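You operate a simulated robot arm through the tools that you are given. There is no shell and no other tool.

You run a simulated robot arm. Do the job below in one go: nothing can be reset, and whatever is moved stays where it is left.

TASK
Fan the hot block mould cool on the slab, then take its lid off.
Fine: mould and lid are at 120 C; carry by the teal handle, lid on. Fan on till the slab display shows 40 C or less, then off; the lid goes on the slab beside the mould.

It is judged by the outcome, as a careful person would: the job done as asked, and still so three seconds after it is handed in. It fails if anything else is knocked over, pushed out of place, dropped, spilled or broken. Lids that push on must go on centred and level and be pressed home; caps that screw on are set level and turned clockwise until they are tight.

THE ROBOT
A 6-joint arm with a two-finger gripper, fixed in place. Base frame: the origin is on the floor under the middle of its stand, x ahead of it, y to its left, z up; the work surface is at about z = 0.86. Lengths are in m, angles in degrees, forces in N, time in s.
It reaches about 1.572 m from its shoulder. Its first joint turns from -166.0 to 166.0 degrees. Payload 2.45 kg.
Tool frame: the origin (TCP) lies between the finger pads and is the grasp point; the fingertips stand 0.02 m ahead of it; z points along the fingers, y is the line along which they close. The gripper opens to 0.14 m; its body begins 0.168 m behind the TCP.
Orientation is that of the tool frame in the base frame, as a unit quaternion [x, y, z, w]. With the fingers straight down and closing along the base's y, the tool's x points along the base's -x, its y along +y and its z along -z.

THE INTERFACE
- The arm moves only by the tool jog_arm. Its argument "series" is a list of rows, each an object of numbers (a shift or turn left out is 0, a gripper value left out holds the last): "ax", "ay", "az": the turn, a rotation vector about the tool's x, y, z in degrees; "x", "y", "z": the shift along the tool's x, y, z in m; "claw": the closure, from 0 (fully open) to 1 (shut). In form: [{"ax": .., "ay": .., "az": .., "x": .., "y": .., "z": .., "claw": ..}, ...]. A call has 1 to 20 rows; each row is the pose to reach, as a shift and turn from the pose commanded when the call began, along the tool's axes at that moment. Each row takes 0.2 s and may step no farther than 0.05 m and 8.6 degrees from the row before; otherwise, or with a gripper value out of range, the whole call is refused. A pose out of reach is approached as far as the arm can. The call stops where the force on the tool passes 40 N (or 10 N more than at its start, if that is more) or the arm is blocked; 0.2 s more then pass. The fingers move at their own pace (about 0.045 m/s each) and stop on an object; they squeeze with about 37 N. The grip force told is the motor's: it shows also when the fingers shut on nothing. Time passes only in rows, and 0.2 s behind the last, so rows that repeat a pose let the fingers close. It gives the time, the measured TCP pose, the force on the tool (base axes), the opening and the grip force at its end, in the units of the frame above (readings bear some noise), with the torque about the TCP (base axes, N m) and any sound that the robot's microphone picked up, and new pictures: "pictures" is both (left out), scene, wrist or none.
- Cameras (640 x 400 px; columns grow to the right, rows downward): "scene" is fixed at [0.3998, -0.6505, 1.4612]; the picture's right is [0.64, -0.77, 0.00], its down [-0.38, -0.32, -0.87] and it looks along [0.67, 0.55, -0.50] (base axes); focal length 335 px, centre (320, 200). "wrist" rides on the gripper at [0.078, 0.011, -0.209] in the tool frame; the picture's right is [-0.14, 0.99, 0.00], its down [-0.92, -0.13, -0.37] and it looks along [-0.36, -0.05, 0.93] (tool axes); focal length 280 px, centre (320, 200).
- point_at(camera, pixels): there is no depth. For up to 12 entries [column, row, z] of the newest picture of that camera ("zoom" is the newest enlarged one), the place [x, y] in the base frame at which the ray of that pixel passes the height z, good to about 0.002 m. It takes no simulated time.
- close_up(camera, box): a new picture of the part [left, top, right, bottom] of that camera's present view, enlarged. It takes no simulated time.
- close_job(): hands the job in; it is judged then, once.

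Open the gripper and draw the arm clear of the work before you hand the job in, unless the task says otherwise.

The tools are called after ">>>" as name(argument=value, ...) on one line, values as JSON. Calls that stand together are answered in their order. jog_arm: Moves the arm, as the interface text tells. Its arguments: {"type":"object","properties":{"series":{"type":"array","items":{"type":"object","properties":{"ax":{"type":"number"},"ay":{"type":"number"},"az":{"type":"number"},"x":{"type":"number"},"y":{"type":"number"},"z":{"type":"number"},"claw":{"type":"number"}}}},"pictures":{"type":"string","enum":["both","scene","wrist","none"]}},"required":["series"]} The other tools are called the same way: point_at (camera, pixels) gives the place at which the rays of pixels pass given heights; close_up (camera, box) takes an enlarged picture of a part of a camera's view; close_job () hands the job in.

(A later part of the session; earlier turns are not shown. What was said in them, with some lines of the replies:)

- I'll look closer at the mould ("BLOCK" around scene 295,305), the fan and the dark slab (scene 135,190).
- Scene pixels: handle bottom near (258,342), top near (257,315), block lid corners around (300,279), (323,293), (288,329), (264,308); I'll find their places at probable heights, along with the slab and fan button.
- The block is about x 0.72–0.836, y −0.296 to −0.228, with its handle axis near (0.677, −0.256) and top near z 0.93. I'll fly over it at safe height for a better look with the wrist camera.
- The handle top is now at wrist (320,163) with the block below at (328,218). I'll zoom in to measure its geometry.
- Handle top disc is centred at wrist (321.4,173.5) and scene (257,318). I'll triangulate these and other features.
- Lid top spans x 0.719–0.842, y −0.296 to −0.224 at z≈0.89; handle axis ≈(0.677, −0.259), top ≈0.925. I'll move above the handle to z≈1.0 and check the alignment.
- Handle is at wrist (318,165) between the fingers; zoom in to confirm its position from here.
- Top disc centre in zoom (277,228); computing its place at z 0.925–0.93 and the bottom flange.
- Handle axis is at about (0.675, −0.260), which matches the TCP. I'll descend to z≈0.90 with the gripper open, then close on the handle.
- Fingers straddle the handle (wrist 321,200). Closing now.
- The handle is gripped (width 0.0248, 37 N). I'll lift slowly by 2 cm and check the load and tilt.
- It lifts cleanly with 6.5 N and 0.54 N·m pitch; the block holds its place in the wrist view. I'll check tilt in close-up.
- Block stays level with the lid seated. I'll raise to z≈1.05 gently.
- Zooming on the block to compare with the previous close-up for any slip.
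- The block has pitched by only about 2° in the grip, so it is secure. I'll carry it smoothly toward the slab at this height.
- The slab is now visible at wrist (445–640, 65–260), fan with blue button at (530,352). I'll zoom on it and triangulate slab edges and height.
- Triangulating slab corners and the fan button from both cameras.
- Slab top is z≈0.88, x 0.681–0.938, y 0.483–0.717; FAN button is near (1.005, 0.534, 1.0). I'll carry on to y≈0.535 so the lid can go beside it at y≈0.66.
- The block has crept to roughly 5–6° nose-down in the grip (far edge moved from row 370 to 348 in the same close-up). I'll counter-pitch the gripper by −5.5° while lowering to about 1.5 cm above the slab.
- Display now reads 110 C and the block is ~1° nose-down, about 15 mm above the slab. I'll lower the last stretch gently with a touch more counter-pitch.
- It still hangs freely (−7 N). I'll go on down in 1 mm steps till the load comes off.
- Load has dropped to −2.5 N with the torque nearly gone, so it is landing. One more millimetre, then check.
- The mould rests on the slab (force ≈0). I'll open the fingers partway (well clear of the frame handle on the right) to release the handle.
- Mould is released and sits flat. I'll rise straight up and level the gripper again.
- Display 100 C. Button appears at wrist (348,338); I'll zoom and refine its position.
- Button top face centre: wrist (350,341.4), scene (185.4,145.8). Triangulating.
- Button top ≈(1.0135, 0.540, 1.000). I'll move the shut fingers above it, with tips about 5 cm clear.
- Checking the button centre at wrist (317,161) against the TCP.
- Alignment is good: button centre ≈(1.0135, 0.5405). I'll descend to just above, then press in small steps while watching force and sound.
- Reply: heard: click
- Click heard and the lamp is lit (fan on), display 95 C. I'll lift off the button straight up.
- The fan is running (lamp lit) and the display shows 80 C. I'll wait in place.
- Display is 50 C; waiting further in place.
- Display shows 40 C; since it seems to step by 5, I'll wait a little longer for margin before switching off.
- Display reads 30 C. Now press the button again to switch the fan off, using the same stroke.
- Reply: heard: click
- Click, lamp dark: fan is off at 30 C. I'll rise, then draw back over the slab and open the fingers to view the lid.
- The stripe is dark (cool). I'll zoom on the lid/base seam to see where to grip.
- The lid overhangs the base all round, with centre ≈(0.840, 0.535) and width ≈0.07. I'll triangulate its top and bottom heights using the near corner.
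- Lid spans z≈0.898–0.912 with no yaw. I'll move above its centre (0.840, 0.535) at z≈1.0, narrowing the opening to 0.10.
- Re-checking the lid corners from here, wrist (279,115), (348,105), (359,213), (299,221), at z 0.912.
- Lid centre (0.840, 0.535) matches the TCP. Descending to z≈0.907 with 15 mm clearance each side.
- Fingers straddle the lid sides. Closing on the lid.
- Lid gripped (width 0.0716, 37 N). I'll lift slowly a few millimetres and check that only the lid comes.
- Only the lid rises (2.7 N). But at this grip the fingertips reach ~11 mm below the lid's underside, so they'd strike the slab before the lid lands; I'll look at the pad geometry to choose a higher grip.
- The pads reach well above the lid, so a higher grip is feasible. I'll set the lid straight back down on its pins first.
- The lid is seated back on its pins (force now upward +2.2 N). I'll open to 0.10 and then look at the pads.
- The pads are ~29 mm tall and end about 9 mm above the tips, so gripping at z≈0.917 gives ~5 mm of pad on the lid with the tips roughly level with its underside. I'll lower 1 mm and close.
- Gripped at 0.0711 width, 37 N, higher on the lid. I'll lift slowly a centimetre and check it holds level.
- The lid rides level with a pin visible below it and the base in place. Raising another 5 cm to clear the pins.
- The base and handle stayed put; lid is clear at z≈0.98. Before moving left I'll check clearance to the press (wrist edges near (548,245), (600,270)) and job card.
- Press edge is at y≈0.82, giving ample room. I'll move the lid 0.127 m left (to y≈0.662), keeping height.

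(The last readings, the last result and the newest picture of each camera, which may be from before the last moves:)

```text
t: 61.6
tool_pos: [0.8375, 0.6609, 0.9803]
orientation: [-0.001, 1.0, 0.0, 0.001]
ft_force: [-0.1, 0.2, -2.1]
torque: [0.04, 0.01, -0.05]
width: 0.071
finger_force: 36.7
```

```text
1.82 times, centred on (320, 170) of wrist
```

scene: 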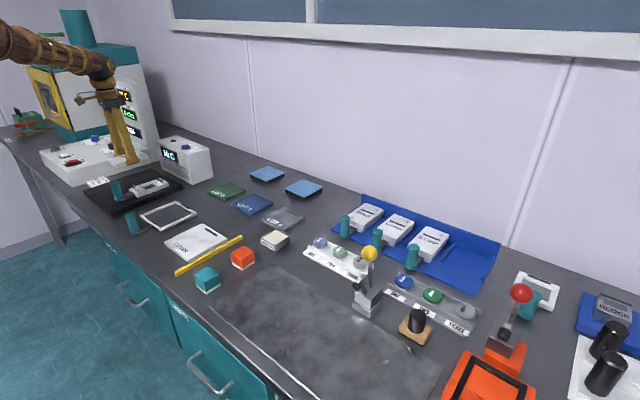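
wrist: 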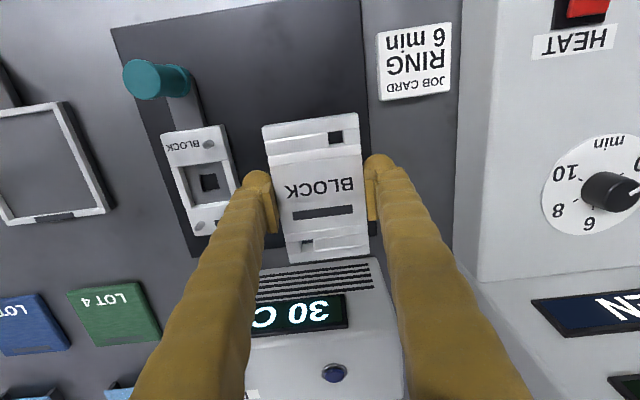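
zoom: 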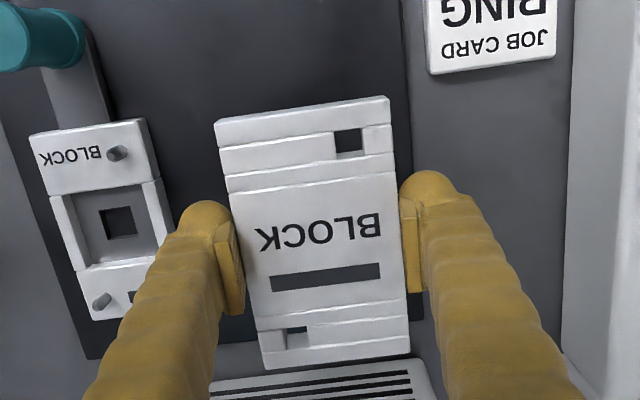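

Position is good: lid centred at y≈0.661 over the slab, base clear at its right. Lowering to just above the slab.

>>> jog_arm(series=[{"z": 0.01}, {"z": 0.025}, {"z": 0.041}, {"z": 0.055}, {"z": 0.064}, {"z": 0.069}, {"z": 0.071}, {"z": 0.071}])

>>> close_up(camera="scene", box=[100, 150, 164, 196])

```text
t: 63.4
tool_pos: [0.8385, 0.6622, 0.9095]
orientation: [-0.001, 1.0, -0.001, 0.001]
ft_force: [0.5, 0.5, -2.5]
torque: [0.01, -0.02, 0.01]
width: 0.0711
finger_force: 37.5
```

scene: 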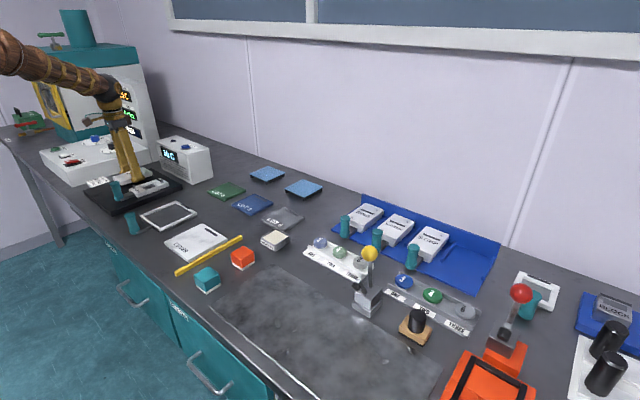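
wrist: 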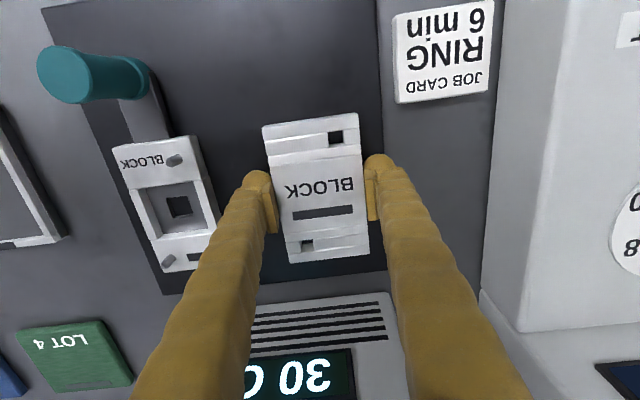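

```text
8.70 times, centred on (132, 173) of scene
```

zoom: 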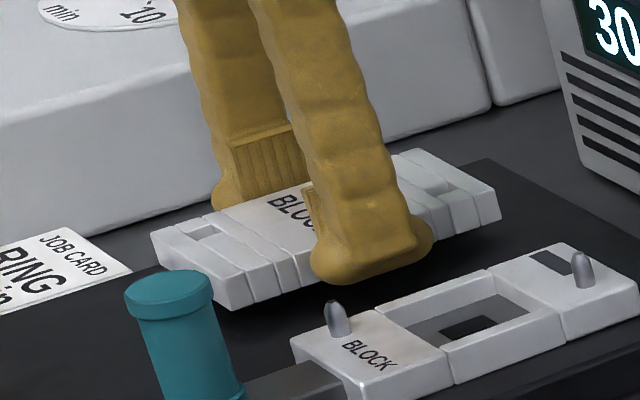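

Still hanging (−2.5 N) about 8–10 mm above the slab. I'll lower in small steps until contact shows in the force.

>>> jog_arm(series=[{"z": 0.003}, {"z": 0.005}, {"z": 0.006}, {"z": 0.007}, {"z": 0.007}], pictures="none")

>>> close_up(camera="scene", box=[100, 150, 164, 196])

```text
t: 64.6
tool_pos: [0.8386, 0.662, 0.902]
orientation: [-0.001, 1.0, 0.001, 0.001]
ft_force: [-0.1, -0.4, -2.6]
torque: [0.01, -0.02, -0.01]
width: 0.0709
finger_force: 36.9
```

```text
8.70 times, centred on (132, 173) of scene
```

zoom: 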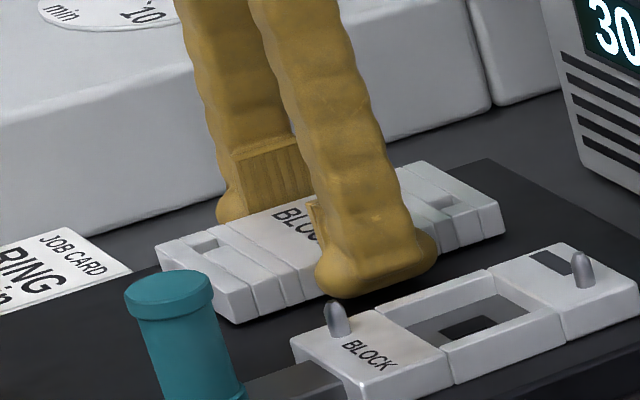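

Still free at z≈0.902; continuing in 0.5 mm steps.

>>> jog_arm(series=[{"z": 0.0005}, {"z": 0.001}, {"z": 0.0015}, {"z": 0.0015}], pictures="none")

```text
t: 65.6
tool_pos: [0.8399, 0.6618, 0.9006]
orientation: [-0.001, 1.0, 0.0, 0.001]
ft_force: [-0.2, -1.9, 3.3]
torque: [-0.3, 0.19, 0.03]
width: 0.0709
finger_force: 37.2
```

Contact: force went from −2.6 to +3.3 N. I'll look closely at whether the lid or the tips touch.

>>> close_up(camera="scene", box=[108, 160, 148, 190])

>>> close_up(camera="wrist", box=[230, 100, 410, 280])

```text
13.33 times, centred on (128, 175) of scene
```

zoom: 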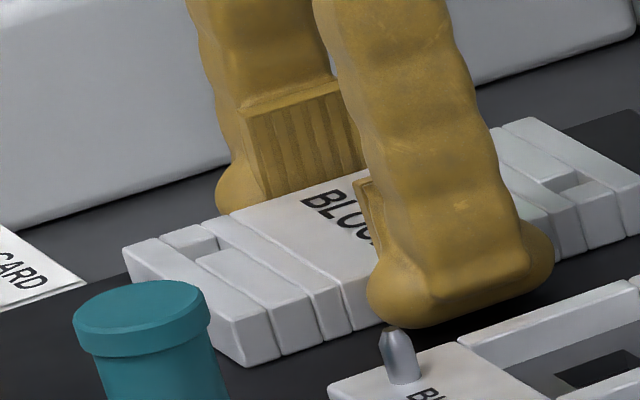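

```text
2.22 times, centred on (320, 190) of wrist
```

zoom: 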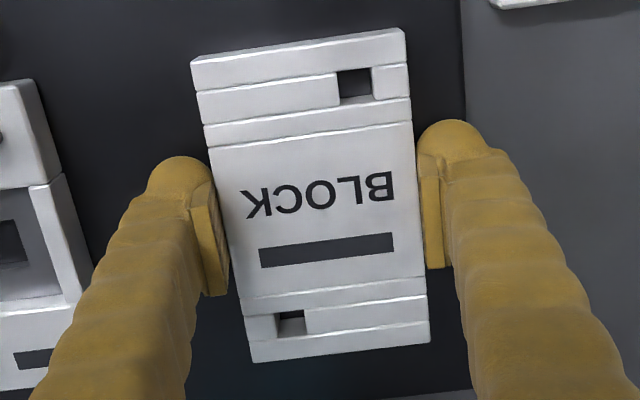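

Tips and lid underside are level to within about a millimetre, both at the slab surface. I'll open slowly to 0.09 to release the lid.

>>> jog_arm(series=[{"claw": 0.47}, {"claw": 0.44}, {"claw": 0.41}, {"claw": 0.38}, {"claw": 0.357}, {"claw": 0.357}, {"claw": 0.357}])

>>> close_up(camera="scene", box=[100, 150, 164, 196])

>>> close_up(camera="wrist", box=[200, 100, 440, 280])

```text
t: 67.2
tool_pos: [0.8394, 0.6625, 0.9001]
orientation: [-0.001, 1.0, 0.0, 0.001]
ft_force: [0.1, 0.3, 0.7]
torque: [-0.01, -0.01, -0.02]
width: 0.09
finger_force: 0.1
```

scene: 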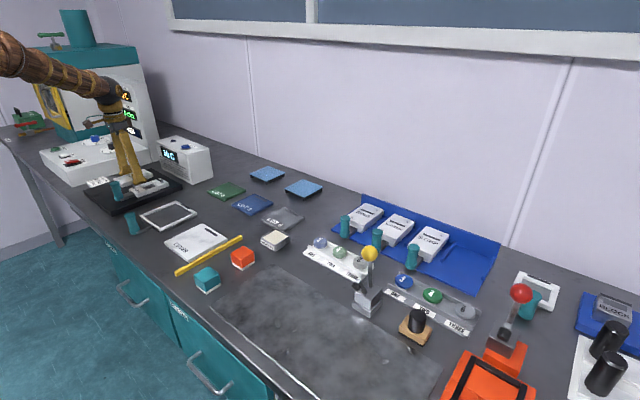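
wrist: 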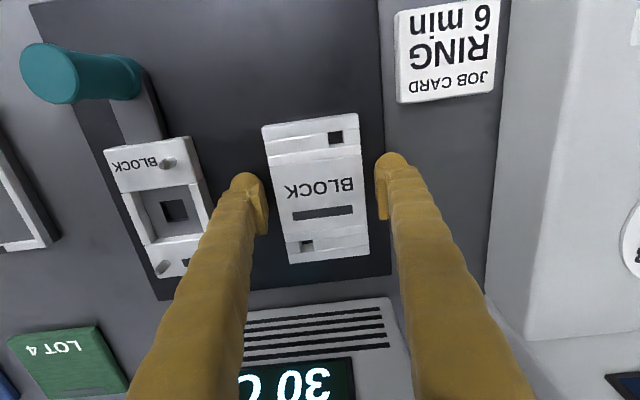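

```text
8.70 times, centred on (132, 173) of scene
```

zoom: 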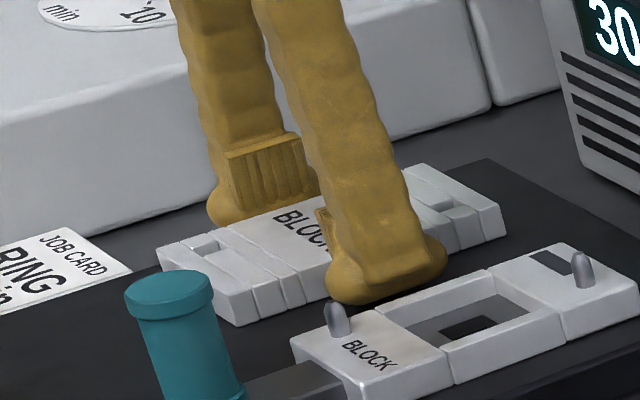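

```text
2.22 times, centred on (320, 190) of wrist
```

zoom: 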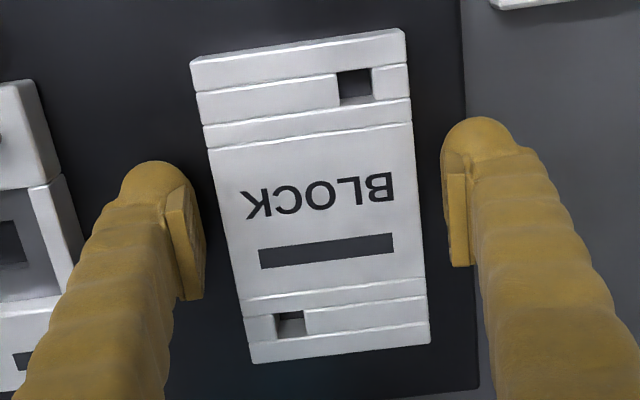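

The lid lies flat on the slab, free of the fingers. I'll rise straight up and then draw the arm back clear.

>>> jog_arm(series=[{"z": -0.01}, {"z": -0.03}, {"z": -0.06}, {"z": -0.1}, {"z": -0.14}, {"z": -0.18}, {"z": -0.22}, {"z": -0.25, "x": 0.02}, {"z": -0.27, "x": 0.06}, {"z": -0.28, "x": 0.1}, {"z": -0.28, "x": 0.14, "y": -0.02}, {"z": -0.28, "x": 0.18, "y": -0.05}, {"z": -0.28, "x": 0.2, "y": -0.09}, {"z": -0.28, "x": 0.2, "y": -0.13}, {"z": -0.28, "x": 0.2, "y": -0.17}, {"z": -0.28, "x": 0.2, "y": -0.2}, {"z": -0.28, "x": 0.2, "y": -0.2, "claw": 0}, {"z": -0.28, "x": 0.2, "y": -0.2, "claw": 0}, {"z": -0.28, "x": 0.2, "y": -0.2, "claw": 0}, {"z": -0.28, "x": 0.2, "y": -0.2, "claw": 0}])

>>> close_up(camera="scene", box=[70, 125, 214, 215])

>>> close_up(camera="scene", box=[100, 150, 180, 200])

```text
t: 71.4
tool_pos: [0.6394, 0.4615, 1.1816]
orientation: [-0.001, 1.0, 0.0, 0.001]
ft_force: [-0.2, -1.0, 0.4]
torque: [0.0, 0.02, -0.01]
width: 0.1398
finger_force: 0.1
```

scene: 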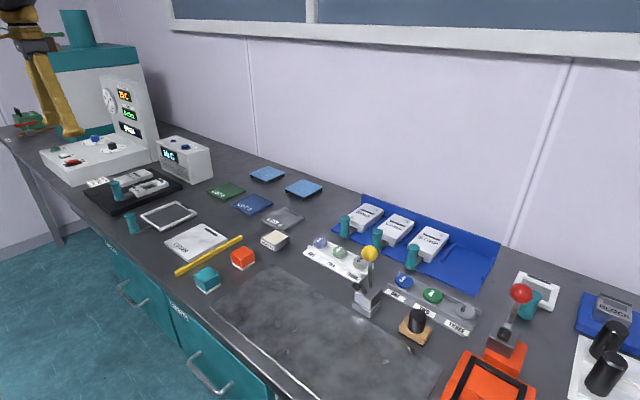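
wrist: 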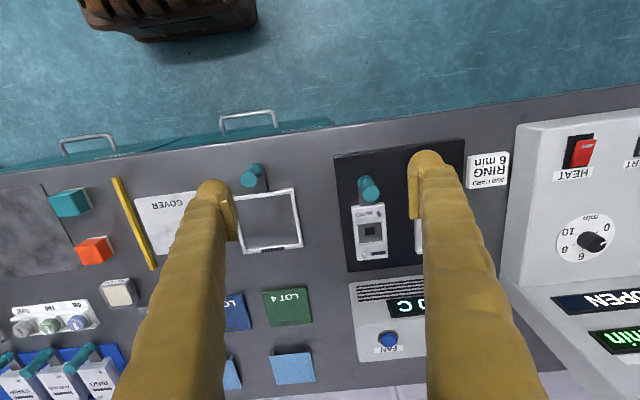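

```text
4.44 times, centred on (142, 170) of scene
```

zoom: 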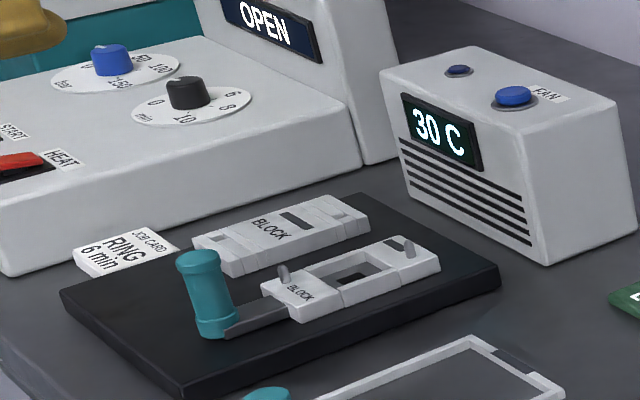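

```text
8.00 times, centred on (140, 175) of scene
```

zoom: 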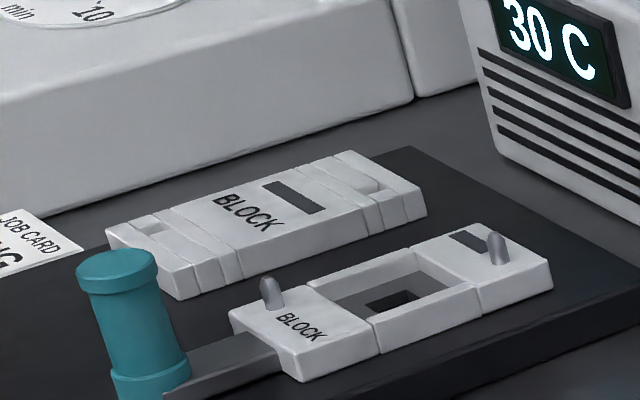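

The mould and lid both lie flat on the slab side by side, the fan lamp is dark, the display reads 30 C, and the gripper is open and clear. Handing in.

>>> close_job()

```text
The job is handed in.
```

The block mould is cooled and open on the slab, with its lid lying flat beside it. I've handed the job in; no verdict has come back yet.

- **Carry:** I moved the mould by its teal handle with the lid on. It drooped a few degrees in the grip on the way, so I tilted the gripper to set it down level.
- **Cooling:** The fan ran until the slab display showed 30 C. I then switched it off, and its lamp is dark.
- **Lid:** My first grip was too low for the fingers to clear the slab, so I set the lid back on its pins and gripped it higher. It then came off cleanly, and I released it within about a millimetre of the slab.
- **Arm:** The gripper is open and clear of the work. I saw nothing else moved or knocked over.
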